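You operate a simulated robot arm through the tools that you are given. There is no shell and no other tool. Be economical: measure what you need, move in short steps, check, and stop when the job is done.

You are at the controls of a simulated robot arm. One attempt, no reset.

## Task
Close the door. Put the 2 mm roller from the back of the sample bench on the drip plate and the 3 mm roller on the top of the skein bench. Put the grey spool on top of the soap. Turn the length dial to 60 m. Stack the white cup from the top of the skein bench on top of the green cup. Put two of the silk spools from the top of the skein bench on the deck of the trolley. Put the green spool on the grey mat on the skein bench. Put the blue spool from the top of the skein bench on the deck of the trolley. Take the bottle on the top of the skein bench and put it away on the soak bench. Pull the door of cooler two open. Do these in any order. Set down upright: grey spool, silk spool, green spool, blue spool, bottle.

The check looks at the end state, three seconds after you hand in, the way a careful person would. Anything else that was tipped, shoved, dropped, spilled or broken makes it a failure.

## Robot
A 6-joint arm with a two-finger parallel gripper on a trunk, on a base that drives. Base frame: it is fixed to the floor where the robot stands at the start and does not move with it; the origin is under the middle of the robot, x ahead of it, y to its left, z up. Readings come in mm, degrees, newtons and seconds.
With the tool pointing down near the work surface it reaches from about 100 to 620 mm from the robot's upright axis, wherever it stands. Its first joint turns from -166.0 to 166.0 degrees. Places, roughly: blue spool (4x4x8 cm) [-700, 1800, 900]; bottle [-500, 1750, 1000]; cup [-1250, 750, 1000]; deck of the trolley [2800, -1400, 100]; door [4300, 200, 1000]; door of cooler two [-2200, -5000, 300]; drip plate (13x13 cm) [2740, 980, 840]; green spool (4x4x8 cm) [-900, 1700, 900]; grey mat on the skein bench (58x21 cm) [-1120, 820, 840]; grey spool (5x5x7 cm) [3400, 600, 900]; length dial [3000, 700, 900]; roller [3500, 750, 750]; silk spool (4x4x8 cm) [-1000, 1400, 900]; soak bench (30x15 cm) [540, 2220, 840]; soap (9x6x4 cm) [2200, 1200, 400]; top of the skein bench [-900, 1700, 800]. Payload 4.1 kg.
Tool frame: the origin (TCP) lies between the finger pads and is the grasp point; the fingertips stand 23 mm ahead of it; z points along the fingers, y is the line along which they close. Largest opening 94 mm; finger width 38, thickness 10; the body of the gripper, 54 by 96 mm, starts 39 mm behind the TCP.
Orientation is that of the tool frame in the base frame, as a unit quaternion [x, y, z, w]. With the fingers straight down and closing along the base's y, the tool's x points along the base's -x, its y along +y and its z along -z.

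## Interface
- The arm moves only by the tool jog_arm. Its argument "rows" is a list of rows, each an object (a shift or turn left out is 0, a gripper value left out holds the last) with "xyz": the shift along the tool's x, y, z in cm, a list of three; "dr": the turn, a rotation vector about the tool's x, y, z in degrees, a list of three. In form: [{"xyz": [tx, ty, tz], "dr": [rx, ry, rz]}, ...]. A call has 1 to 12 rows; each row shifts and turns the commanded pose from where the row before left it, along the tool's axes as they then stand. "claw" is the opening, from 0 (shut) to 1 (fully open), set as the call begins (left out, the last holds). Rows are played at 5 a second. More than 50 mm and 8.6 degrees between two rows, or a gripper value outside its range, and nothing of the call is played. A pose out of reach is approached as far as the arm can. The call stops where the force on the tool passes 40 N (or 10 N more than at its start, if that is more) or the arm is blocked; 0.2 s more then pass. The fingers move at their own pace (about 45 mm/s each) and stop on an object; they squeeze with about 23 N. The grip force told is the motor's: it shows also when the fingers shut on nothing. Time passes only in rows, and 0.2 s behind the last, so rows that do not move let the fingers close. It gives the time, the measured TCP pose, the force on the tool (base axes), the opening and the grip force at its end, in the units of the frame above (readings bear some noise), with the torque about the TCP (base axes, N m) and any sound that the robot's microphone picked up, and new pictures: "pictures" is both (left out), scene, wrist or none.
- Cameras (640 x 400 px; columns grow to the right, rows downward): "scene" is now at [27.5, 134.7, 1441.1]; the picture's right is [-0.34, -0.94, 0.00], its down [-0.24, 0.08, -0.97] and it looks along [0.91, -0.32, -0.25] (base axes); focal length 254 px, centre (320, 200). "wrist" rides on the gripper at [86, 16, -74] in the tool frame; the picture's right is [-0.18, 0.98, 0.00], its down [-0.58, -0.11, -0.81] and it looks along [-0.79, -0.15, 0.59] (tool axes); focal length 243 px, centre (320, 200). There is no depth. A picture from a camera that has moved, and an enlarged one, comes with that camera's place and axes in the base frame and with its lens.
- move_column(by): slides the trunk up (or, below 0, down) by that many mm; the arm and the scene camera ride with it, the base frame stays. It gives what a move gives, with no picture.
- roll_base(legs): drives the robot by 1 to 6 legs, each [ahead, turn to the left] in mm and degrees, along the robot's own axes; the way and the turn of a leg run together, so that a leg with both is an arc; at most 1500 mm and 180 degrees a leg. The arm and the cameras ride along, it lands a little off, and it stops where it bumps. It gives what a move gives, and a new picture of the scene camera.
- turn_head(pan, tilt): turns the head with the scene camera to pan (to the left, within 155 degrees either way) and tilt (down, from -29 to 69), counted from straight ahead of the robot. It gives what a move gives, and a new picture of the scene camera.
- close_up(camera, box): a new picture of the part [left, top, right, bottom] of that camera's present view, enlarged. The clock stands still meanwhile.
- finish_job(): hands the job in; it is judged then, once.

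Go step by step. Nothing tells you exact positions but the pictures and the camera data: compare them with the known pose of the tool, close in by small moves and look again before you grip or let go. The budget is 535 turns and 360 pictures, counting those below and the enlarged ones. Unless the task says otherwise, let go and move clear before handing in.

The tools are called after ">>>" as name(argument=value, ...) on one line, values as JSON. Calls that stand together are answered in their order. jog_arm: Moves the arm, as the interface text tells. Its arguments: {"type":"object","properties":{"rows":{"type":"array","items":{"type":"object","properties":{"xyz":{"type":"array","items":{"type":"number"}},"dr":{"type":"array","items":{"type":"number"}}}}},"claw":{"type":"number"},"pictures":{"type":"string","enum":["both","scene","wrist","none"]}},"required":["rows"]} The other tools are called the same way: move_column (by) slides the trunk up or down; roll_base (legs) drives the base; turn_head (pan, tilt) turns the head that bears the scene camera; close_up (camera, box) takes an enlarged picture of a part of a camera's view; finish_job () hands the job in.

At the start:

```text
clock: 0.0
eef_pos: [417.9, -103.4, 1227.2]
orientation: [0.0, 1.0, 0.0, 0.0]
wrist_force: [0.1, -1.2, 0.7]
wrist_torque: [0.01, -0.01, -0.01]
finger_gap: 94.2
grasp_force: 0.0
trunk travel left (down, up): [-359.0, 231.0]
robot x, y, heading: [-2.7, -0.8, 0.0]
head pan, tilt: [-19.6, 14.7]
```

scene: 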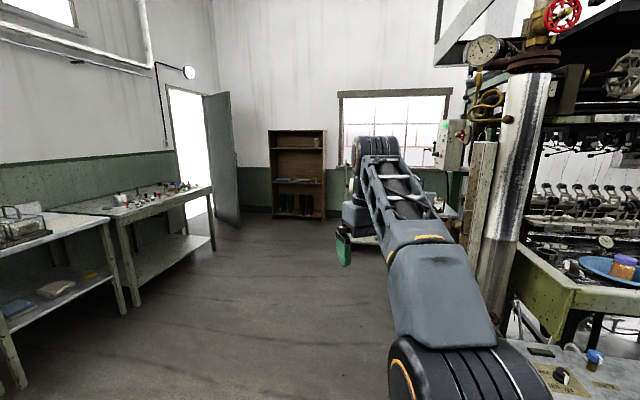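
wrist: 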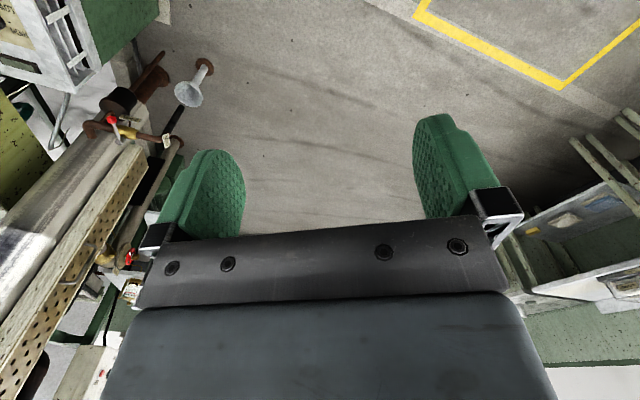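

I see a workshop with a door at the far end, benches on the left and a machine on the right. I'll look around with the head first.

>>> turn_head(pan=60, tilt=15)

>>> turn_head(pan=130, tilt=15)

>>> turn_head(pan=-110, tilt=15)

>>> turn_head(pan=15, tilt=15)

```text
clock: 1.5
eef_pos: [417.5, -101.8, 1227.3]
orientation: [0.0, 1.0, 0.0, 0.0]
wrist_force: [-0.5, -0.1, 0.8]
wrist_torque: [0.02, -0.01, 0.0]
finger_gap: 94.1
grasp_force: 0.0
trunk travel left (down, up): [-359.0, 231.0]
robot x, y, heading: [-0.7, 0.4, -0.1]
head pan, tilt: [60.0, 15.0]
camera scene: at [-13.8, 246.9, 1440.6], right [0.87, -0.5, 0.0], down [-0.13, -0.22, -0.97], along [0.48, 0.84, -0.26], focal length 254 px, centre (320, 200)
```

scene: 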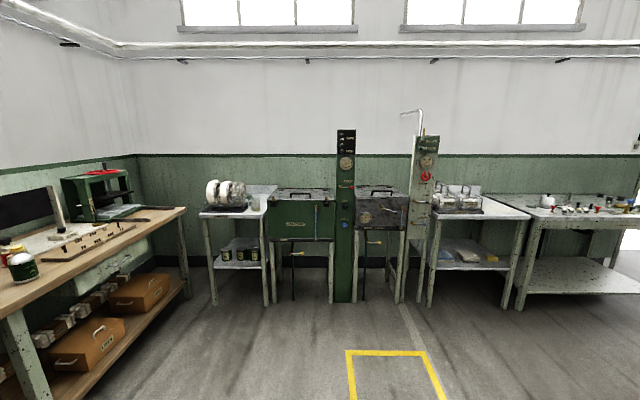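

```text
clock: 2.9
eef_pos: [416.7, -104.8, 1227.1]
orientation: [0.0, 1.0, -0.001, 0.0]
wrist_force: [0.1, 0.3, -0.7]
wrist_torque: [0.01, 0.03, 0.0]
finger_gap: 94.1
grasp_force: 0.0
trunk travel left (down, up): [-359.0, 231.0]
robot x, y, heading: [0.1, 4.8, 0.0]
head pan, tilt: [130.0, 15.0]
camera scene: at [-120.5, 237.6, 1440.6], right [0.77, 0.64, 0.0], down [0.17, -0.2, -0.97], along [-0.62, 0.74, -0.26], focal length 254 px, centre (320, 200)
```

scene: 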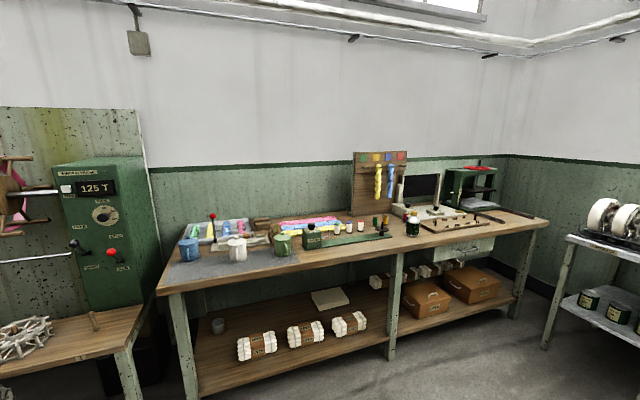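

```text
clock: 6.3
eef_pos: [416.7, -103.2, 1227.5]
orientation: [0.001, 1.0, 0.0, 0.0]
wrist_force: [-0.5, -0.4, -0.3]
wrist_torque: [0.0, 0.0, -0.02]
finger_gap: 93.8
grasp_force: 0.1
trunk travel left (down, up): [-359.0, 231.0]
robot x, y, heading: [-0.1, 3.3, -0.1]
head pan, tilt: [-110.0, 15.0]
camera scene: at [-92.4, 78.2, 1440.6], right [-0.94, 0.34, 0.0], down [0.09, 0.24, -0.97], along [-0.33, -0.91, -0.26], focal length 254 px, centre (320, 200)
```

scene: 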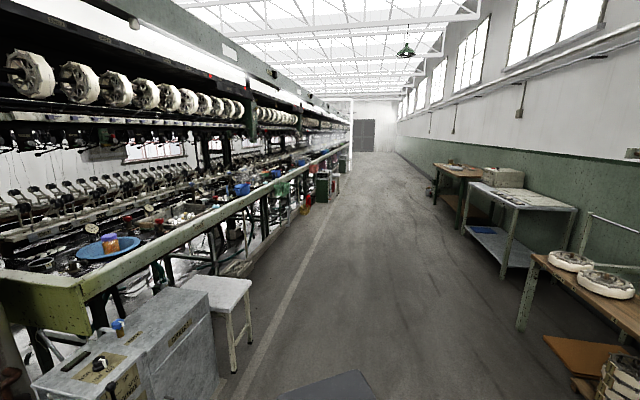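

```text
clock: 8.4
eef_pos: [418.1, -102.4, 1227.8]
orientation: [0.0, 1.0, 0.0, 0.0]
wrist_force: [-0.4, 0.3, 0.7]
wrist_torque: [0.0, -0.02, 0.01]
finger_gap: 93.9
grasp_force: 0.1
trunk travel left (down, up): [-359.0, 231.0]
robot x, y, heading: [2.6, -2.0, 0.2]
head pan, tilt: [15.0, 15.0]
camera scene: at [29.7, 190.2, 1440.6], right [0.26, -0.97, 0.0], down [-0.25, -0.07, -0.97], along [0.93, 0.25, -0.26], focal length 254 px, centre (320, 200)
```

scene: 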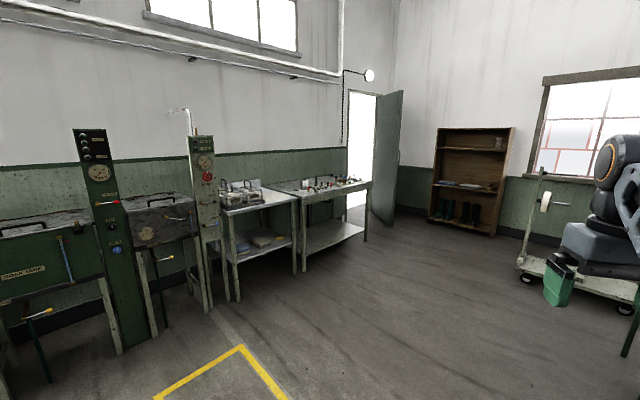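

The skein bench is behind-left with cups and spools; sample bench near the door. I'll look at the skein bench enlarged.

>>> turn_head(pan=130, tilt=20)

>>> close_up(camera="scene", box=[150, 120, 350, 245])

>>> close_up(camera="scene", box=[330, 120, 550, 257])

```text
clock: 10.3
eef_pos: [416.9, -104.0, 1227.5]
orientation: [0.0, 1.0, 0.0, 0.0]
wrist_force: [-0.5, 0.2, -0.2]
wrist_torque: [-0.04, -0.03, -0.02]
finger_gap: 93.9
grasp_force: 0.0
trunk travel left (down, up): [-359.0, 231.0]
robot x, y, heading: [1.8, 2.1, 0.0]
head pan, tilt: [130.0, 20.0]
camera scene: at [-120.3, 237.4, 1432.4], right [0.77, 0.64, 0.0], down [0.22, -0.26, -0.94], along [-0.6, 0.72, -0.34], focal length 254 px, centre (320, 200)
```

scene: 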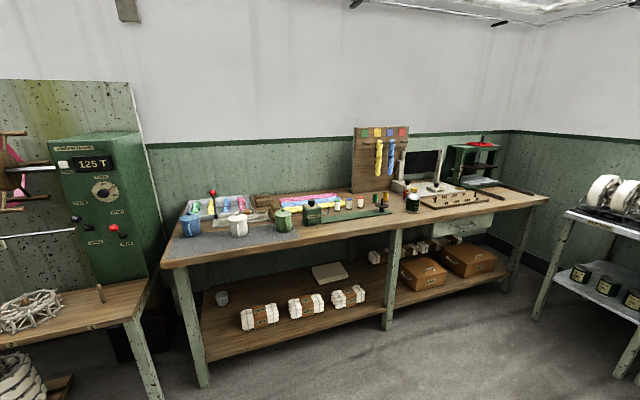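

```text
3.20 times, centred on (250, 182) of scene
camera zoom: at [-120.3, 237.4, 1432.4], right [0.77, 0.64, 0.0], down [0.22, -0.26, -0.94], along [-0.6, 0.72, -0.34], focal length 811 px, centre (544, 256)
```

zoom: 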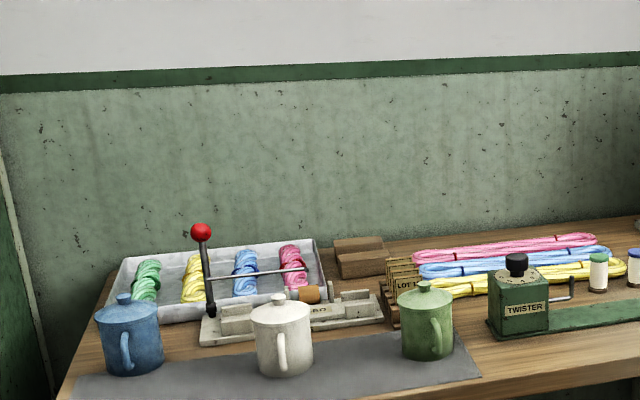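

```text
2.91 times, centred on (440, 188) of scene
camera zoom: at [-120.3, 237.4, 1432.4], right [0.77, 0.64, 0.0], down [0.22, -0.26, -0.94], along [-0.6, 0.72, -0.34], focal length 737 px, centre (-29, 234)
```

zoom: 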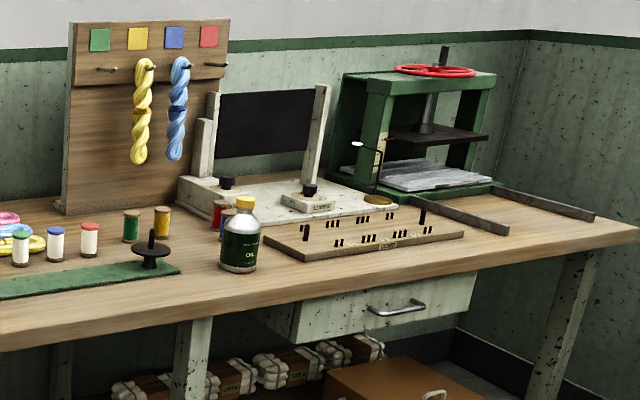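

The room is turned about 30° relative to the base frame; the skein bench front faces heading -30°. I'll drive to the cup end of it and look.

>>> roll_base(legs=[[0, 133], [700, 0], [0, 17]])

>>> turn_head(pan=0, tilt=40)

```text
clock: 20.7
eef_pos: [-806.7, 794.8, 1227.8]
orientation: [0.969, -0.249, 0.0, 0.0]
wrist_force: [0.0, -0.4, -0.6]
wrist_torque: [0.03, 0.02, 0.03]
finger_gap: 94.0
grasp_force: 0.1
trunk travel left (down, up): [-359.0, 231.0]
robot x, y, heading: [-491.2, 502.2, 151.3]
head pan, tilt: [130.0, 20.0]
camera scene: at [-501.6, 236.2, 1432.4], right [-0.98, -0.19, 0.0], down [-0.07, 0.34, -0.94], along [0.18, -0.92, -0.34], focal length 254 px, centre (320, 200)
```

scene: 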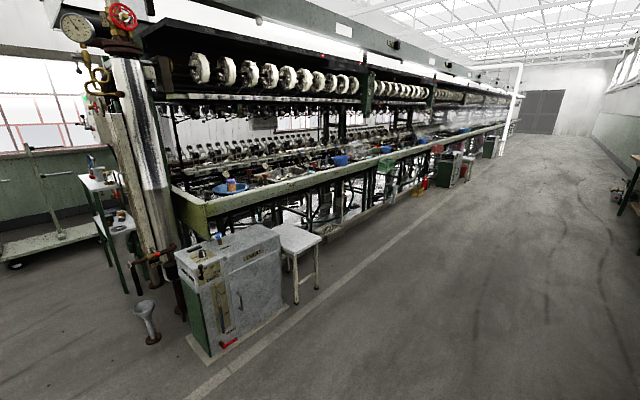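

```text
clock: 22.8
eef_pos: [-807.9, 794.3, 1226.8]
orientation: [0.968, -0.249, 0.0, -0.001]
wrist_force: [0.2, 0.4, -0.1]
wrist_torque: [0.01, -0.01, 0.0]
finger_gap: 94.0
grasp_force: 0.1
trunk travel left (down, up): [-359.0, 231.0]
robot x, y, heading: [-490.5, 504.6, 150.7]
head pan, tilt: [0.0, 40.0]
camera scene: at [-594.1, 368.6, 1401.0], right [0.48, 0.88, 0.0], down [0.56, -0.31, -0.77], along [-0.67, 0.37, -0.64], focal length 254 px, centre (320, 200)
```

scene: 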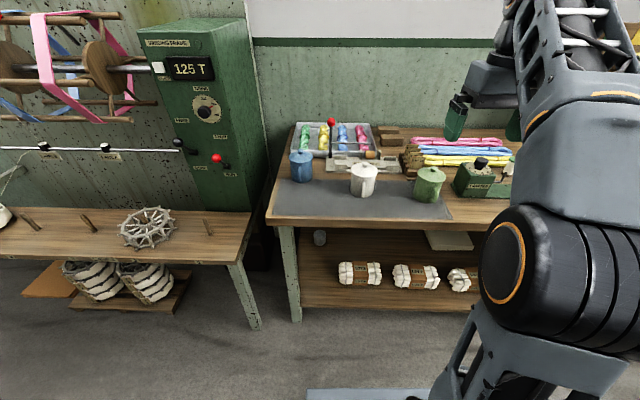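

>>> close_up(camera="scene", box=[270, 110, 526, 270])

```text
2.50 times, centred on (398, 190) of scene
camera zoom: at [-594.1, 368.6, 1401.0], right [0.48, 0.88, 0.0], down [0.56, -0.31, -0.77], along [-0.67, 0.37, -0.64], focal length 634 px, centre (125, 225)
```

zoom: 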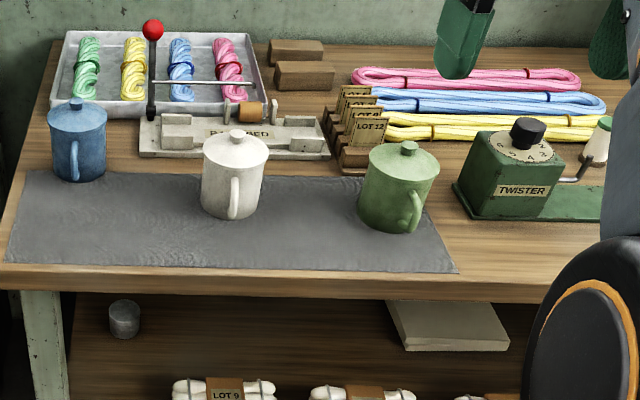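

The cups (lidded mugs, about 80 mm across) stand at about (-1147,854) white and (-1003,1030) green. I drive 200 mm closer and lower the trunk to reach them.

>>> roll_base(legs=[[200, -0.7]])

>>> jog_arm(rows=[{"xyz": [0, 0, 0]}], claw=1, pictures="wrist")

```text
clock: 24.4
eef_pos: [-981.5, 896.0, 1227.4]
orientation: [0.967, -0.253, 0.0, 0.0]
wrist_force: [0.5, 0.2, 0.3]
wrist_torque: [0.0, 0.02, 0.0]
finger_gap: 94.2
grasp_force: 0.1
trunk travel left (down, up): [-359.0, 231.0]
robot x, y, heading: [-668.4, 603.3, 150.6]
head pan, tilt: [0.0, 40.0]
camera scene: at [-772.2, 468.2, 1401.0], right [0.49, 0.87, 0.0], down [0.56, -0.32, -0.77], along [-0.67, 0.38, -0.64], focal length 254 px, centre (320, 200)
```

scene: 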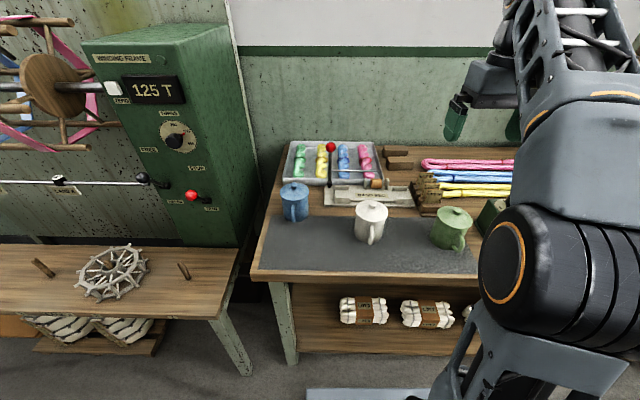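

```text
clock: 24.8
eef_pos: [-980.2, 895.9, 1227.5]
orientation: [0.967, -0.254, 0.001, 0.001]
wrist_force: [0.2, 0.6, 0.2]
wrist_torque: [0.01, 0.0, -0.02]
finger_gap: 94.2
grasp_force: 0.0
trunk travel left (down, up): [-359.0, 231.0]
robot x, y, heading: [-665.8, 597.1, 150.7]
head pan, tilt: [0.0, 40.0]
camera wrist: at [-912.7, 840.2, 1301.8], right [-0.64, -0.77, 0.0], down [-0.45, 0.38, 0.81], along [-0.62, 0.52, -0.59], focal length 243 px, centre (320, 200)
```

wrist: 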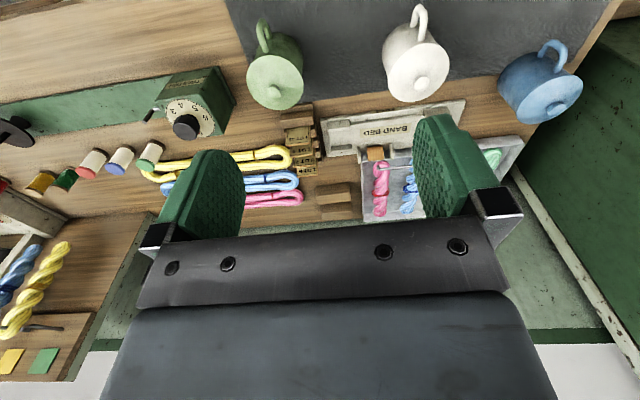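

White cup centre is near (-1149,848), its handle toward the robot, so the fingers already close the right way. I move above it.

>>> jog_arm(rows=[{"xyz": [-2.5, 2.5, 0]}, {"xyz": [-2.5, 2.5, 2]}, {"xyz": [-2.5, 2.5, 3]}, {"xyz": [-2.5, 2.5, 3]}, {"xyz": [-2.35, 2.4, 3]}, {"xyz": [0, 0, 3]}], claw=1)

```text
clock: 26.2
eef_pos: [-1150.9, 848.7, 1087.2]
orientation: [0.967, -0.254, 0.0, 0.0]
wrist_force: [-0.2, -0.4, 0.0]
wrist_torque: [-0.04, -0.02, -0.02]
finger_gap: 93.8
grasp_force: 0.0
trunk travel left (down, up): [-359.0, 231.0]
robot x, y, heading: [-667.3, 602.4, 150.5]
head pan, tilt: [0.0, 40.0]
camera scene: at [-772.5, 468.1, 1401.0], right [0.49, 0.87, 0.0], down [0.56, -0.32, -0.77], along [-0.67, 0.38, -0.64], focal length 254 px, centre (320, 200)
camera wrist: at [-1081.2, 792.7, 1161.2], right [-0.64, -0.77, 0.0], down [-0.45, 0.38, 0.81], along [-0.62, 0.52, -0.59], focal length 243 px, centre (320, 200)
```

scene: 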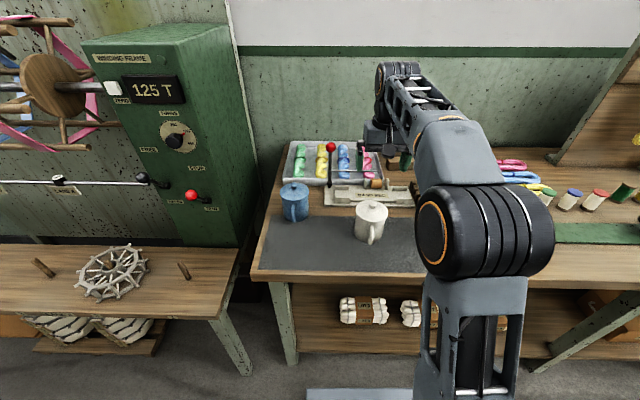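
wrist: 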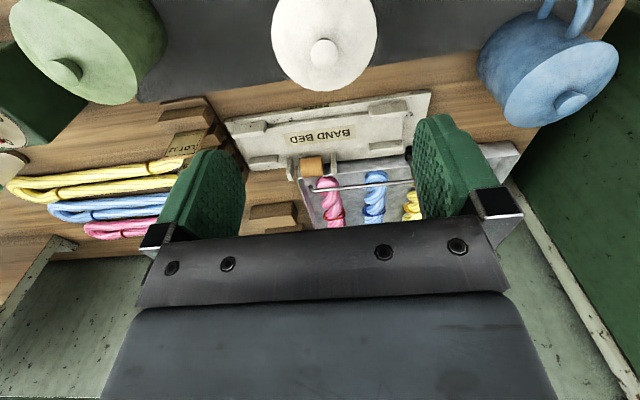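

The knob lies within 2 mm of the tool axis. I descend to about z=927 and grip.

>>> jog_arm(rows=[{"xyz": [0, 0.2, 4]}, {"xyz": [0, 0, 4]}, {"xyz": [0, 0, 4]}], claw=1, pictures="both")

```text
clock: 27.0
eef_pos: [-1150.7, 847.6, 965.2]
orientation: [0.967, -0.253, 0.0, 0.0]
wrist_force: [-0.1, 0.1, -0.6]
wrist_torque: [0.0, 0.0, -0.01]
finger_gap: 93.9
grasp_force: 0.0
trunk travel left (down, up): [-359.0, 231.0]
robot x, y, heading: [-667.5, 602.4, 150.5]
head pan, tilt: [0.0, 40.0]
camera scene: at [-772.3, 468.1, 1401.1], right [0.49, 0.87, 0.0], down [0.56, -0.32, -0.77], along [-0.67, 0.38, -0.64], focal length 254 px, centre (320, 200)
camera wrist: at [-1082.7, 791.2, 1039.7], right [-0.64, -0.77, 0.0], down [-0.45, 0.38, 0.81], along [-0.62, 0.52, -0.59], focal length 243 px, centre (320, 200)
```

scene: 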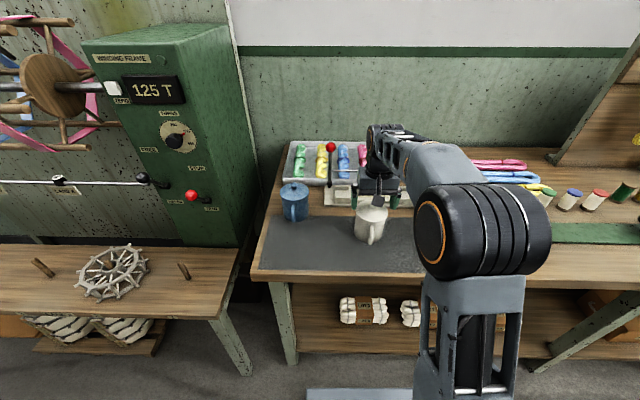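
wrist: 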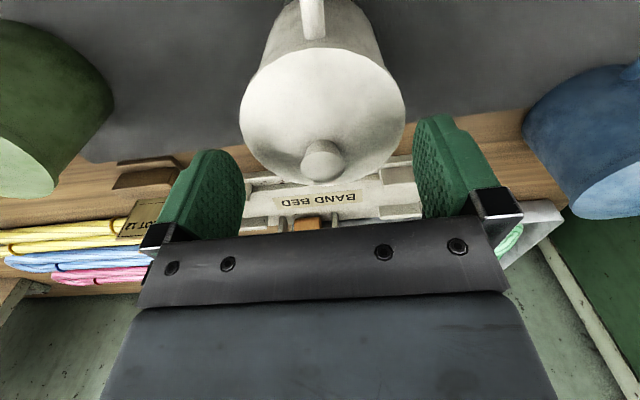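

The lid looks nearly as wide as the gripper opening, so I'll enlarge before going lower.

>>> close_up(camera="wrist", box=[180, 0, 460, 175])

>>> close_up(camera="scene", box=[320, 150, 440, 255])

```text
2.29 times, centred on (320, 88) of wrist
camera zoom: at [-1082.7, 791.2, 1039.7], right [-0.64, -0.77, 0.0], down [-0.45, 0.38, 0.81], along [-0.62, 0.52, -0.59], focal length 555 px, centre (320, 457)
```

zoom: 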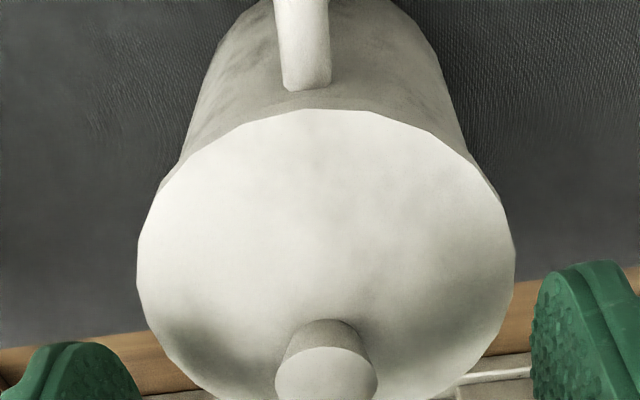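

```text
3.81 times, centred on (380, 202) of scene
camera zoom: at [-772.3, 468.1, 1401.1], right [0.49, 0.87, 0.0], down [0.56, -0.32, -0.77], along [-0.67, 0.38, -0.64], focal length 966 px, centre (91, 190)
```

zoom: 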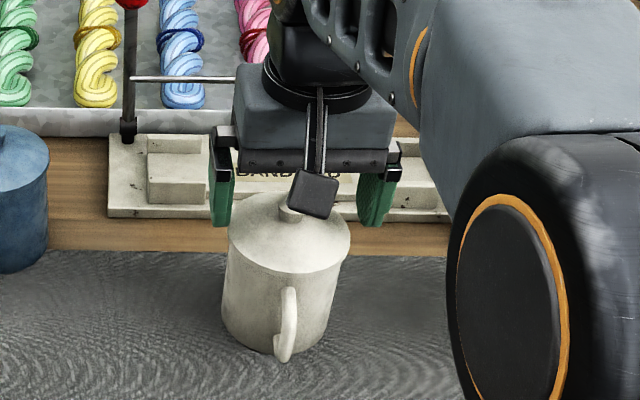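

The lid measures about 89 mm, leaving 2–3 mm a side. I nudge 1.3 mm, go down gently and grip.

>>> jog_arm(rows=[{"xyz": [0, 0.13, 1]}, {"xyz": [0, 0, 1]}, {"xyz": [0, 0, 1]}, {"xyz": [0, 0, 1]}, {"xyz": [0, 0, 0.7]}], claw=1, pictures="wrist")

```text
clock: 28.2
eef_pos: [-1150.4, 845.8, 920.2]
orientation: [0.968, -0.252, -0.001, 0.0]
wrist_force: [-0.4, 0.6, -0.3]
wrist_torque: [0.0, 0.0, -0.01]
finger_gap: 94.1
grasp_force: 0.0
trunk travel left (down, up): [-359.0, 231.0]
robot x, y, heading: [-667.0, 601.8, 150.7]
head pan, tilt: [0.0, 40.0]
camera wrist: at [-1083.9, 790.1, 994.5], right [-0.64, -0.77, 0.0], down [-0.45, 0.38, 0.81], along [-0.62, 0.52, -0.59], focal length 243 px, centre (320, 200)
```

wrist: 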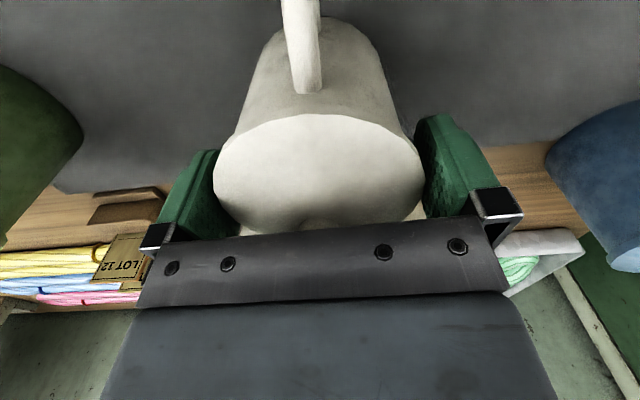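

The cup is between the fingers without contact. I close and then lift.

>>> jog_arm(rows=[{}, {}, {}], claw=0, pictures="none")

>>> jog_arm(rows=[{"xyz": [0, 0, -1]}, {"xyz": [0, 0, -2]}, {"xyz": [0, 0, -3]}, {"xyz": [0, 0, -4]}, {"xyz": [0, 0, -4]}, {"xyz": [0, 0, -4]}], pictures="both")

```text
clock: 29.0
eef_pos: [-1152.0, 844.2, 920.1]
orientation: [0.967, -0.253, 0.0, 0.0]
wrist_force: [0.6, 0.7, 0.3]
wrist_torque: [0.02, 0.03, 0.01]
finger_gap: 81.2
grasp_force: 23.3
trunk travel left (down, up): [-359.0, 231.0]
robot x, y, heading: [-668.0, 600.5, 150.7]
head pan, tilt: [0.0, 40.0]
```

```text
clock: 30.4
eef_pos: [-1151.5, 843.1, 1102.0]
orientation: [0.968, -0.252, 0.001, 0.0]
wrist_force: [-0.3, -0.6, -2.1]
wrist_torque: [0.0, -0.02, -0.01]
finger_gap: 80.4
grasp_force: 23.0
trunk travel left (down, up): [-359.0, 231.0]
robot x, y, heading: [-672.5, 600.5, 150.8]
head pan, tilt: [0.0, 40.0]
camera scene: at [-772.4, 468.2, 1401.0], right [0.49, 0.87, 0.0], down [0.56, -0.32, -0.77], along [-0.67, 0.38, -0.64], focal length 254 px, centre (320, 200)
camera wrist: at [-1083.2, 788.1, 1175.1], right [-0.64, -0.77, 0.0], down [-0.45, 0.38, 0.81], along [-0.62, 0.52, -0.59], focal length 243 px, centre (320, 200)
```

scene: 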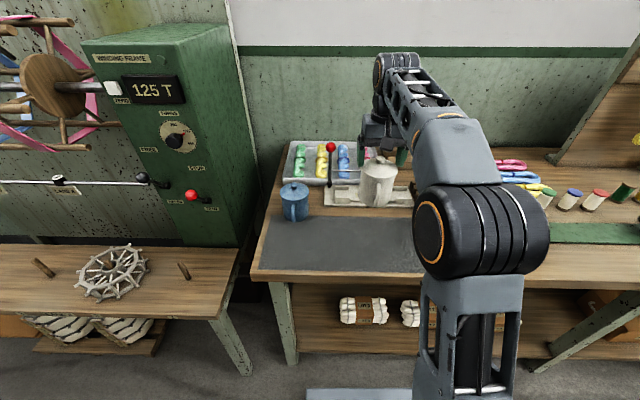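
wrist: 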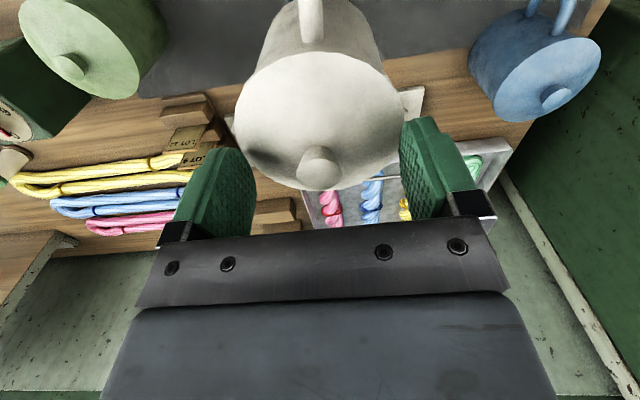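

The cup seems to have slipped some in the fingers; I look closer.

>>> close_up(camera="scene", box=[330, 120, 450, 225])

>>> close_up(camera="wrist", box=[150, 50, 490, 262])

```text
3.81 times, centred on (390, 172) of scene
camera zoom: at [-772.4, 468.2, 1401.0], right [0.49, 0.87, 0.0], down [0.56, -0.32, -0.77], along [-0.67, 0.38, -0.64], focal length 966 px, centre (53, 305)
```

zoom: 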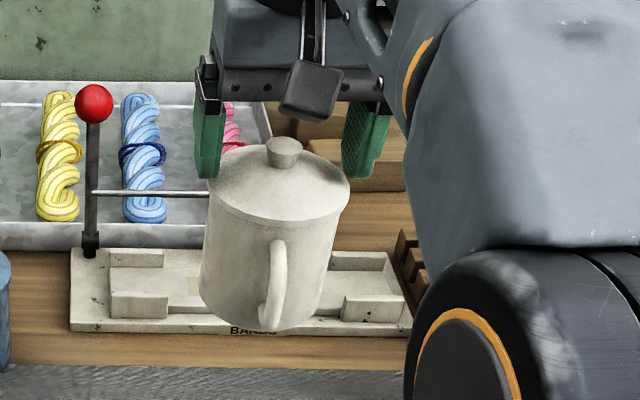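

```text
1.88 times, centred on (320, 156) of wrist
camera zoom: at [-1083.2, 788.1, 1175.1], right [-0.64, -0.77, 0.0], down [-0.45, 0.38, 0.81], along [-0.62, 0.52, -0.59], focal length 457 px, centre (320, 283)
```

zoom: 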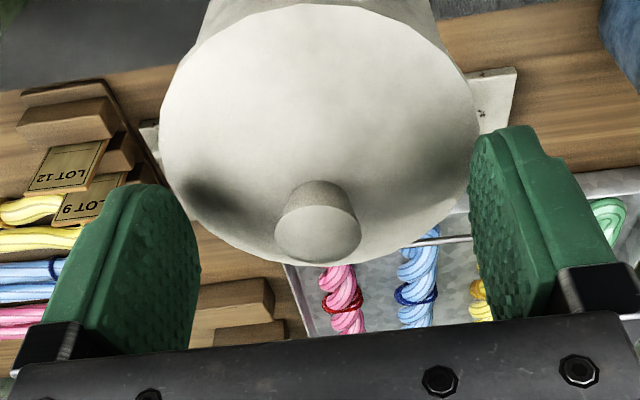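

The cup now hangs near the fingertips by the lid. I wait briefly to see whether it creeps further.

>>> jog_arm(rows=[{}, {}], pictures="wrist")

```text
clock: 31.0
eef_pos: [-1151.0, 844.7, 1100.2]
orientation: [0.968, -0.253, 0.0, 0.0]
wrist_force: [-0.4, 0.1, -1.4]
wrist_torque: [0.0, 0.03, -0.01]
finger_gap: 80.6
grasp_force: 22.7
trunk travel left (down, up): [-359.0, 231.0]
robot x, y, heading: [-671.1, 600.3, 150.5]
head pan, tilt: [0.0, 40.0]
camera wrist: at [-1083.2, 788.0, 1174.9], right [-0.64, -0.77, 0.0], down [-0.45, 0.38, 0.81], along [-0.62, 0.52, -0.59], focal length 243 px, centre (320, 200)
```

wrist: 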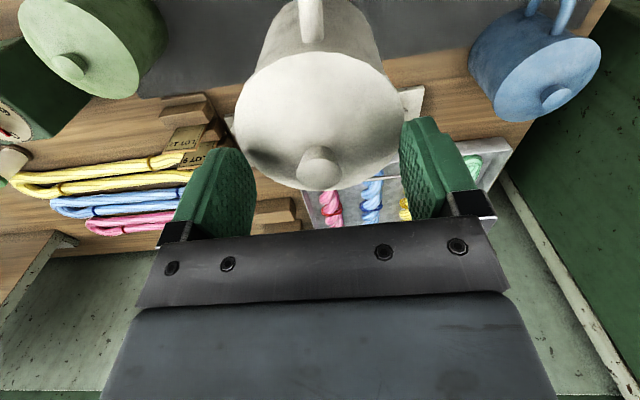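

It holds steady. I carry it slowly toward the green cup, about 22 cm to the right, staying clear above its knob.

>>> jog_arm(rows=[{"xyz": [0, 0, -0.5]}, {"xyz": [0, 0, -0.7]}, {"xyz": [0.1, -0.7, -0.3]}, {"xyz": [0.2, -1.2, 0]}, {"xyz": [0.3, -1.7, 0]}, {"xyz": [0.3, -2, 0]}, {"xyz": [0.3, -2.2, 0]}, {"xyz": [0.3, -2.2, 0]}, {"xyz": [0.3, -2.2, 0]}, {"xyz": [0.3, -1.8, 0]}, {"xyz": [0.2, -1.2, 0]}, {"xyz": [0.1, -0.8, 0]}], pictures="wrist")

```text
clock: 33.6
eef_pos: [-1051.4, 972.6, 1115.8]
orientation: [0.968, -0.253, 0.0, 0.0]
wrist_force: [0.0, -0.8, -1.7]
wrist_torque: [0.0, 0.02, -0.02]
finger_gap: 80.1
grasp_force: 23.2
trunk travel left (down, up): [-359.0, 231.0]
robot x, y, heading: [-669.8, 604.7, 150.5]
head pan, tilt: [0.0, 40.0]
camera wrist: at [-983.7, 917.5, 1190.1], right [-0.64, -0.77, 0.0], down [-0.45, 0.38, 0.81], along [-0.62, 0.52, -0.59], focal length 243 px, centre (320, 200)
```

wrist: 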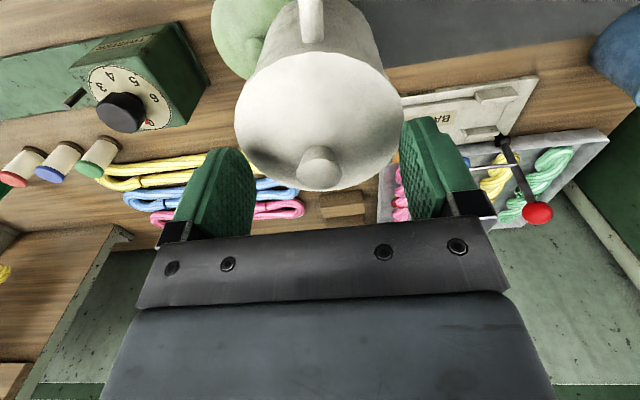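

>>> jog_arm(rows=[{"xyz": [0, -0.7, 0]}, {"xyz": [0, -1.2, 0]}, {"xyz": [0, -1.5, 0]}, {"xyz": [0, -1.2, 0]}, {"xyz": [0, -0.8, 0]}, {"xyz": [0, -0.4, 0]}, {}], pictures="both")

>>> close_up(camera="scene", box=[380, 120, 540, 260])

```text
clock: 35.2
eef_pos: [-1023.0, 1024.4, 1116.1]
orientation: [0.967, -0.253, 0.0, 0.0]
wrist_force: [0.0, 0.0, -0.9]
wrist_torque: [0.0, -0.02, -0.02]
finger_gap: 80.4
grasp_force: 23.2
trunk travel left (down, up): [-359.0, 231.0]
robot x, y, heading: [-669.5, 601.6, 150.6]
head pan, tilt: [0.0, 40.0]
camera scene: at [-772.3, 468.3, 1401.0], right [0.49, 0.87, 0.0], down [0.56, -0.32, -0.77], along [-0.67, 0.38, -0.64], focal length 254 px, centre (320, 200)
camera wrist: at [-954.6, 968.9, 1189.9], right [-0.64, -0.77, 0.0], down [-0.45, 0.38, 0.81], along [-0.62, 0.52, -0.59], focal length 243 px, centre (320, 200)
```

scene: 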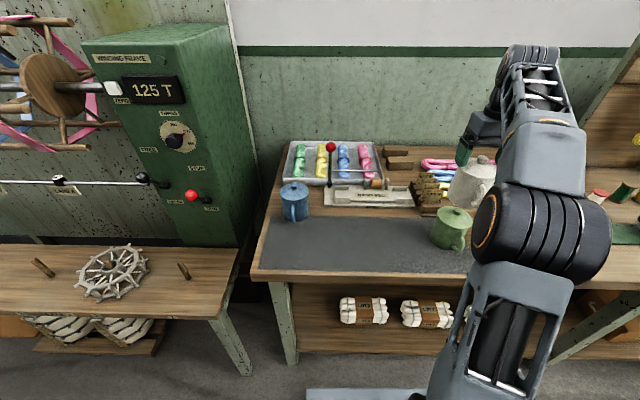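
wrist: 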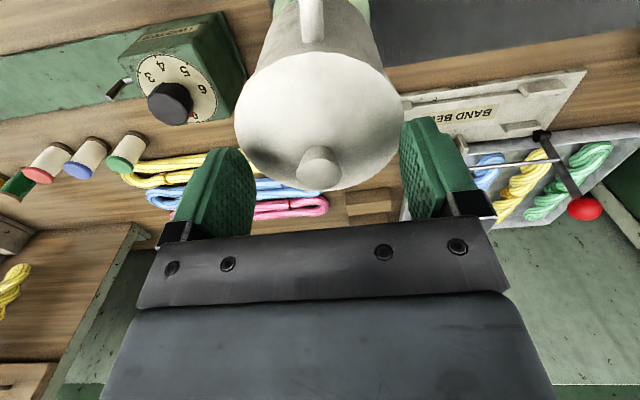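

```text
2.86 times, centred on (460, 190) of scene
camera zoom: at [-772.3, 468.3, 1401.0], right [0.49, 0.87, 0.0], down [0.56, -0.32, -0.77], along [-0.67, 0.38, -0.64], focal length 724 px, centre (-80, 229)
```

zoom: 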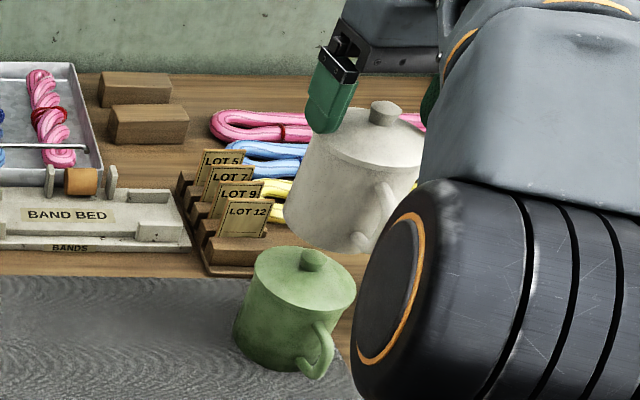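

Both knobs line up at about (-1024,1024). I lower slowly toward contact.

>>> jog_arm(rows=[{"xyz": [-0.1, 0, 0.4]}, {"xyz": [-0.1, 0, 0.6]}, {"xyz": [0, 0, 0.6]}, {"xyz": [0, 0, 0.6]}, {"xyz": [0, 0, 0.5]}, {"xyz": [0, 0, 0.3]}], pictures="none")

>>> close_up(camera="scene", box=[400, 150, 520, 255])

```text
clock: 36.6
eef_pos: [-1025.0, 1024.1, 1085.1]
orientation: [0.967, -0.253, 0.0, 0.0]
wrist_force: [0.8, 0.2, -1.5]
wrist_torque: [0.01, -0.01, -0.02]
finger_gap: 80.5
grasp_force: 23.1
trunk travel left (down, up): [-359.0, 231.0]
robot x, y, heading: [-669.4, 602.2, 150.6]
head pan, tilt: [0.0, 40.0]
```

```text
3.81 times, centred on (460, 202) of scene
camera zoom: at [-772.3, 468.3, 1401.0], right [0.49, 0.87, 0.0], down [0.56, -0.32, -0.77], along [-0.67, 0.38, -0.64], focal length 966 px, centre (-213, 190)
```

zoom: 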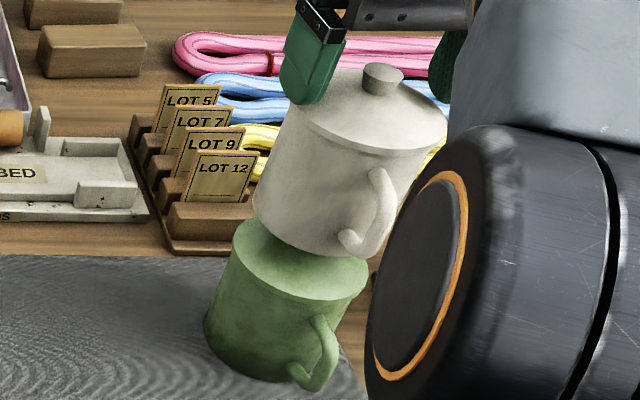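

>>> jog_arm(rows=[{"xyz": [0, 0, 0.2]}, {"xyz": [0, 0, 0.2]}, {"xyz": [0, 0, 0.2]}], pictures="none")

>>> jog_arm(rows=[{"xyz": [0, 0, 0.2]}, {"xyz": [0, 0, 0.2]}], pictures="none")

```text
clock: 37.4
eef_pos: [-1024.5, 1025.0, 1079.3]
orientation: [0.968, -0.252, 0.0, 0.0]
wrist_force: [-0.3, -0.1, -1.6]
wrist_torque: [-0.03, -0.01, 0.02]
finger_gap: 80.6
grasp_force: 22.9
trunk travel left (down, up): [-359.0, 231.0]
robot x, y, heading: [-664.7, 604.2, 150.7]
head pan, tilt: [0.0, 40.0]
```

```text
clock: 38.0
eef_pos: [-1026.2, 1025.0, 1075.1]
orientation: [0.968, -0.252, -0.001, -0.001]
wrist_force: [0.0, 1.2, -1.7]
wrist_torque: [-0.01, 0.03, 0.0]
finger_gap: 80.5
grasp_force: 22.4
trunk travel left (down, up): [-359.0, 231.0]
robot x, y, heading: [-667.3, 604.2, 150.9]
head pan, tilt: [0.0, 40.0]
```

>>> jog_arm(rows=[{"xyz": [0, 0, 0.2]}, {"xyz": [0, 0, 0.2]}], pictures="none")

>>> jog_arm(rows=[{"xyz": [0, 0, 0.2]}, {"xyz": [0, 0, 0.2]}], pictures="none")

>>> close_up(camera="scene", box=[400, 150, 520, 255])

```text
clock: 38.6
eef_pos: [-1024.1, 1025.3, 1072.7]
orientation: [0.967, -0.253, 0.0, 0.001]
wrist_force: [0.2, -0.6, -2.4]
wrist_torque: [0.02, 0.0, 0.0]
finger_gap: 80.3
grasp_force: 23.0
trunk travel left (down, up): [-359.0, 231.0]
robot x, y, heading: [-669.1, 603.5, 150.5]
head pan, tilt: [0.0, 40.0]
```

```text
clock: 39.2
eef_pos: [-1024.9, 1025.0, 1067.2]
orientation: [0.967, -0.253, -0.001, 0.0]
wrist_force: [0.1, -0.1, -1.1]
wrist_torque: [-0.01, 0.0, 0.01]
finger_gap: 80.5
grasp_force: 23.2
trunk travel left (down, up): [-359.0, 231.0]
robot x, y, heading: [-668.4, 602.6, 150.8]
head pan, tilt: [0.0, 40.0]
```

```text
3.81 times, centred on (460, 202) of scene
camera zoom: at [-772.3, 468.3, 1401.0], right [0.49, 0.87, 0.0], down [0.56, -0.32, -0.77], along [-0.67, 0.38, -0.64], focal length 966 px, centre (-213, 190)
```

zoom: 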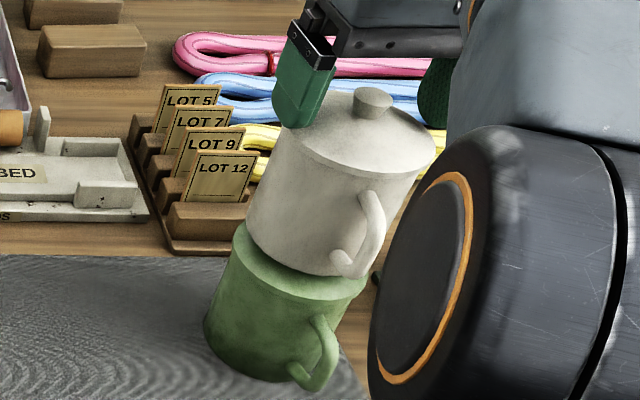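

No contact yet; I continue in 2 mm steps.

>>> jog_arm(rows=[{"xyz": [0, 0, 0.2]}, {"xyz": [0, 0, 0.2]}], pictures="none")

>>> jog_arm(rows=[{"xyz": [0, 0, 0.2]}, {"xyz": [0, 0, 0.2]}], pictures="none")

>>> close_up(camera="scene", box=[400, 150, 520, 255])

```text
clock: 39.8
eef_pos: [-1025.3, 1024.4, 1062.9]
orientation: [0.967, -0.253, 0.0, 0.0]
wrist_force: [0.0, -0.9, -2.2]
wrist_torque: [0.01, 0.01, 0.03]
finger_gap: 80.6
grasp_force: 23.4
trunk travel left (down, up): [-359.0, 231.0]
robot x, y, heading: [-669.7, 600.4, 150.7]
head pan, tilt: [0.0, 40.0]
```

```text
clock: 40.4
eef_pos: [-1025.9, 1024.6, 1060.7]
orientation: [0.967, -0.253, -0.002, -0.002]
wrist_force: [-0.7, 0.6, 9.3]
wrist_torque: [0.1, -0.16, 0.03]
finger_gap: 80.4
grasp_force: 22.7
trunk travel left (down, up): [-359.0, 231.0]
robot x, y, heading: [-669.5, 602.2, 150.6]
head pan, tilt: [0.0, 40.0]
```

```text
3.81 times, centred on (460, 202) of scene
camera zoom: at [-772.0, 467.8, 1401.2], right [0.49, 0.87, 0.0], down [0.56, -0.32, -0.77], along [-0.67, 0.38, -0.64], focal length 966 px, centre (-213, 190)
```

zoom: 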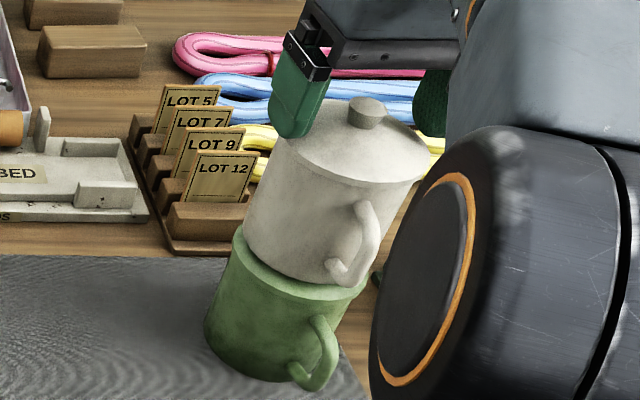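

Contact made at about 11 N. I ease back a little and release.

>>> jog_arm(rows=[{"xyz": [0, 0, -0.1]}, {}], pictures="none")

```text
clock: 41.0
eef_pos: [-1025.7, 1024.9, 1060.2]
orientation: [0.967, -0.253, -0.001, 0.0]
wrist_force: [-1.2, 0.1, 7.6]
wrist_torque: [0.37, -0.05, 0.05]
finger_gap: 80.7
grasp_force: 22.2
trunk travel left (down, up): [-359.0, 231.0]
robot x, y, heading: [-668.0, 601.7, 150.4]
head pan, tilt: [0.0, 40.0]
```

>>> jog_arm(rows=[{"xyz": [0, 0, -0.1]}, {}], pictures="wrist")

```text
clock: 41.6
eef_pos: [-1025.5, 1024.8, 1060.9]
orientation: [0.967, -0.253, 0.001, 0.0]
wrist_force: [-0.4, -0.2, -0.7]
wrist_torque: [0.04, 0.04, 0.01]
finger_gap: 80.6
grasp_force: 23.2
trunk travel left (down, up): [-359.0, 231.0]
robot x, y, heading: [-670.8, 602.9, 150.8]
head pan, tilt: [0.0, 40.0]
camera wrist: at [-956.9, 969.1, 1135.0], right [-0.64, -0.77, 0.0], down [-0.45, 0.38, 0.81], along [-0.62, 0.52, -0.59], focal length 243 px, centre (320, 200)
```

wrist: 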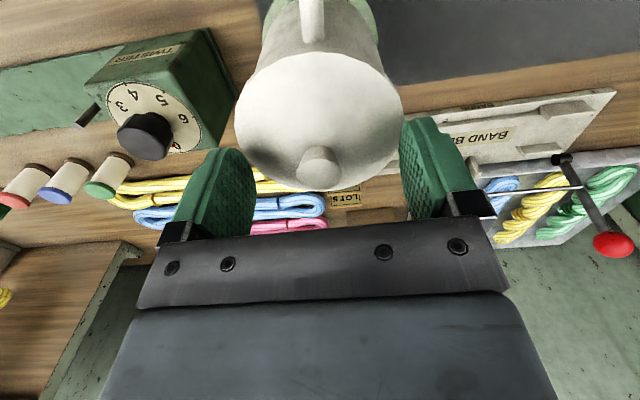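

>>> jog_arm(rows=[{}, {}, {}], claw=1, pictures="wrist")

>>> close_up(camera="scene", box=[400, 150, 520, 255])

```text
clock: 42.4
eef_pos: [-1024.5, 1024.5, 1061.9]
orientation: [0.967, -0.253, 0.0, 0.0]
wrist_force: [-0.1, 0.0, -0.7]
wrist_torque: [0.03, -0.02, 0.02]
finger_gap: 93.9
grasp_force: 0.1
trunk travel left (down, up): [-359.0, 231.0]
robot x, y, heading: [-664.3, 600.2, 150.5]
head pan, tilt: [0.0, 40.0]
camera wrist: at [-956.8, 969.1, 1135.6], right [-0.64, -0.77, 0.0], down [-0.45, 0.38, 0.81], along [-0.62, 0.52, -0.59], focal length 243 px, centre (320, 200)
```

wrist: 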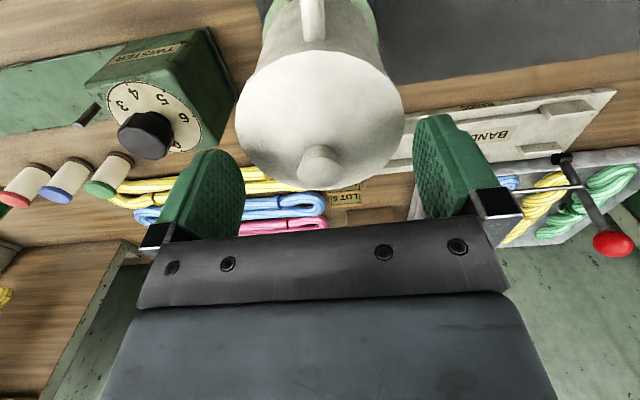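

```text
3.81 times, centred on (460, 202) of scene
camera zoom: at [-772.2, 468.2, 1401.0], right [0.49, 0.87, 0.0], down [0.56, -0.32, -0.77], along [-0.67, 0.38, -0.64], focal length 966 px, centre (-213, 190)
```

zoom: 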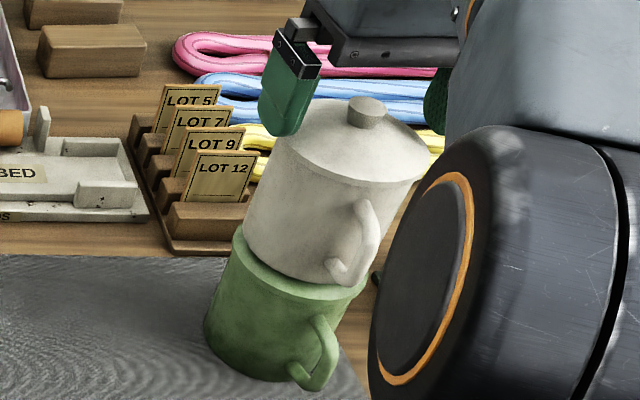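

The white cup stands on the green one. I raise clear and drive along the bench to the spools.

>>> jog_arm(rows=[{"xyz": [0, 0, -1]}, {"xyz": [0, 0, -3]}, {"xyz": [0, 0, -4]}, {"xyz": [0, 0, -4]}, {"xyz": [0, 0, -4]}, {"xyz": [3, 0, -2]}, {"xyz": [4, 0, 0]}], pictures="scene")

>>> roll_base(legs=[[0, -90.7], [850, 0], [0, 90]])

```text
clock: 44.0
eef_pos: [-946.6, 969.7, 1206.2]
orientation: [0.967, -0.254, 0.0, -0.001]
wrist_force: [-0.8, -0.5, 0.4]
wrist_torque: [-0.05, 0.02, -0.02]
finger_gap: 93.9
grasp_force: 0.1
out of reach, approached as far as the arm can: row 4, 5
trunk travel left (down, up): [-359.0, 231.0]
robot x, y, heading: [-670.0, 598.6, 150.5]
head pan, tilt: [0.0, 40.0]
camera scene: at [-772.1, 467.9, 1401.0], right [0.49, 0.87, 0.0], down [0.56, -0.32, -0.77], along [-0.67, 0.38, -0.64], focal length 254 px, centre (320, 200)
```

scene: 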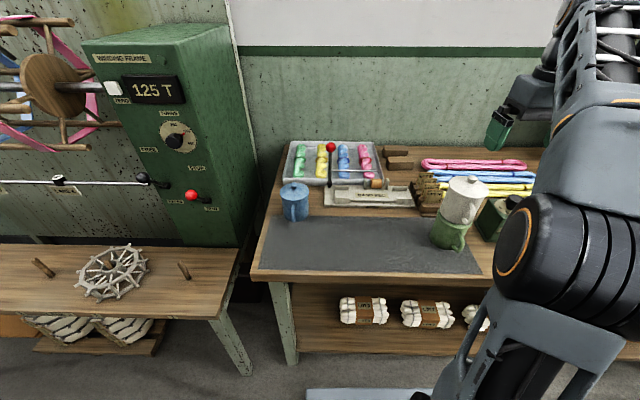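

```text
clock: 56.1
eef_pos: [-542.7, 1709.6, 1206.7]
orientation: [0.969, -0.247, 0.0, 0.0]
wrist_force: [-0.9, 0.9, -0.1]
wrist_torque: [0.03, -0.03, 0.0]
finger_gap: 94.0
grasp_force: 0.0
trunk travel left (down, up): [-359.0, 231.0]
robot x, y, heading: [-258.8, 1345.0, 151.0]
head pan, tilt: [0.0, 40.0]
camera scene: at [-361.3, 1209.4, 1401.0], right [0.48, 0.88, 0.0], down [0.56, -0.31, -0.77], along [-0.67, 0.37, -0.64], focal length 254 px, centre (320, 200)
```

scene: 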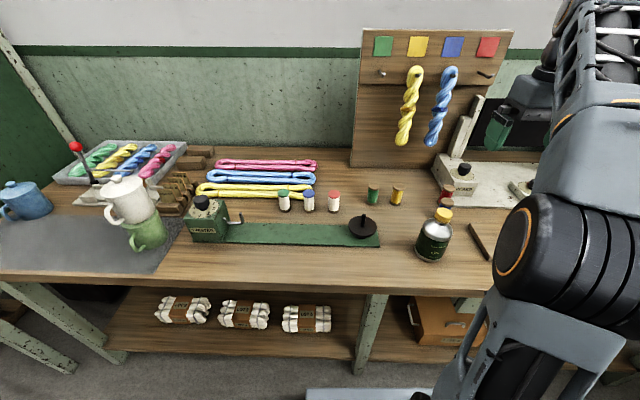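

The cups remain stacked. Spools are ~700 mm from the robot axis, so I check how close the base can get.

>>> turn_head(pan=0, tilt=69)

```text
clock: 57.1
eef_pos: [-541.3, 1709.7, 1207.1]
orientation: [0.969, -0.247, 0.001, 0.0]
wrist_force: [0.8, -0.5, -0.2]
wrist_torque: [0.0, 0.04, -0.02]
finger_gap: 94.1
grasp_force: 0.1
trunk travel left (down, up): [-359.0, 231.0]
robot x, y, heading: [-258.9, 1342.9, 151.2]
head pan, tilt: [0.0, 68.8]
camera scene: at [-335.8, 1195.6, 1364.9], right [0.48, 0.88, 0.0], down [0.82, -0.45, -0.36], along [-0.32, 0.17, -0.93], focal length 254 px, centre (320, 200)
```

scene: 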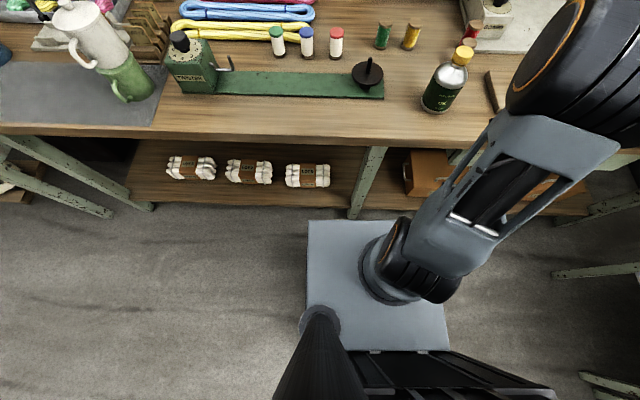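

The plate under the arm has room to advance; I move 110 mm forward.

>>> roll_base(legs=[[110, -0.5]])

```text
clock: 58.3
eef_pos: [-635.1, 1765.4, 1206.5]
orientation: [0.968, -0.251, 0.0, 0.0]
wrist_force: [0.8, -0.1, 0.4]
wrist_torque: [0.04, 0.04, -0.01]
finger_gap: 94.2
grasp_force: 0.0
trunk travel left (down, up): [-359.0, 231.0]
robot x, y, heading: [-350.3, 1398.6, 150.8]
head pan, tilt: [0.0, 68.8]
camera scene: at [-433.5, 1249.6, 1364.9], right [0.49, 0.87, 0.0], down [0.81, -0.45, -0.36], along [-0.32, 0.18, -0.93], focal length 254 px, centre (320, 200)
```

scene: 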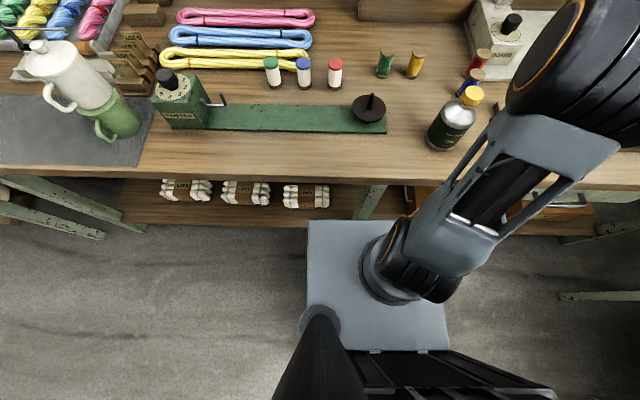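

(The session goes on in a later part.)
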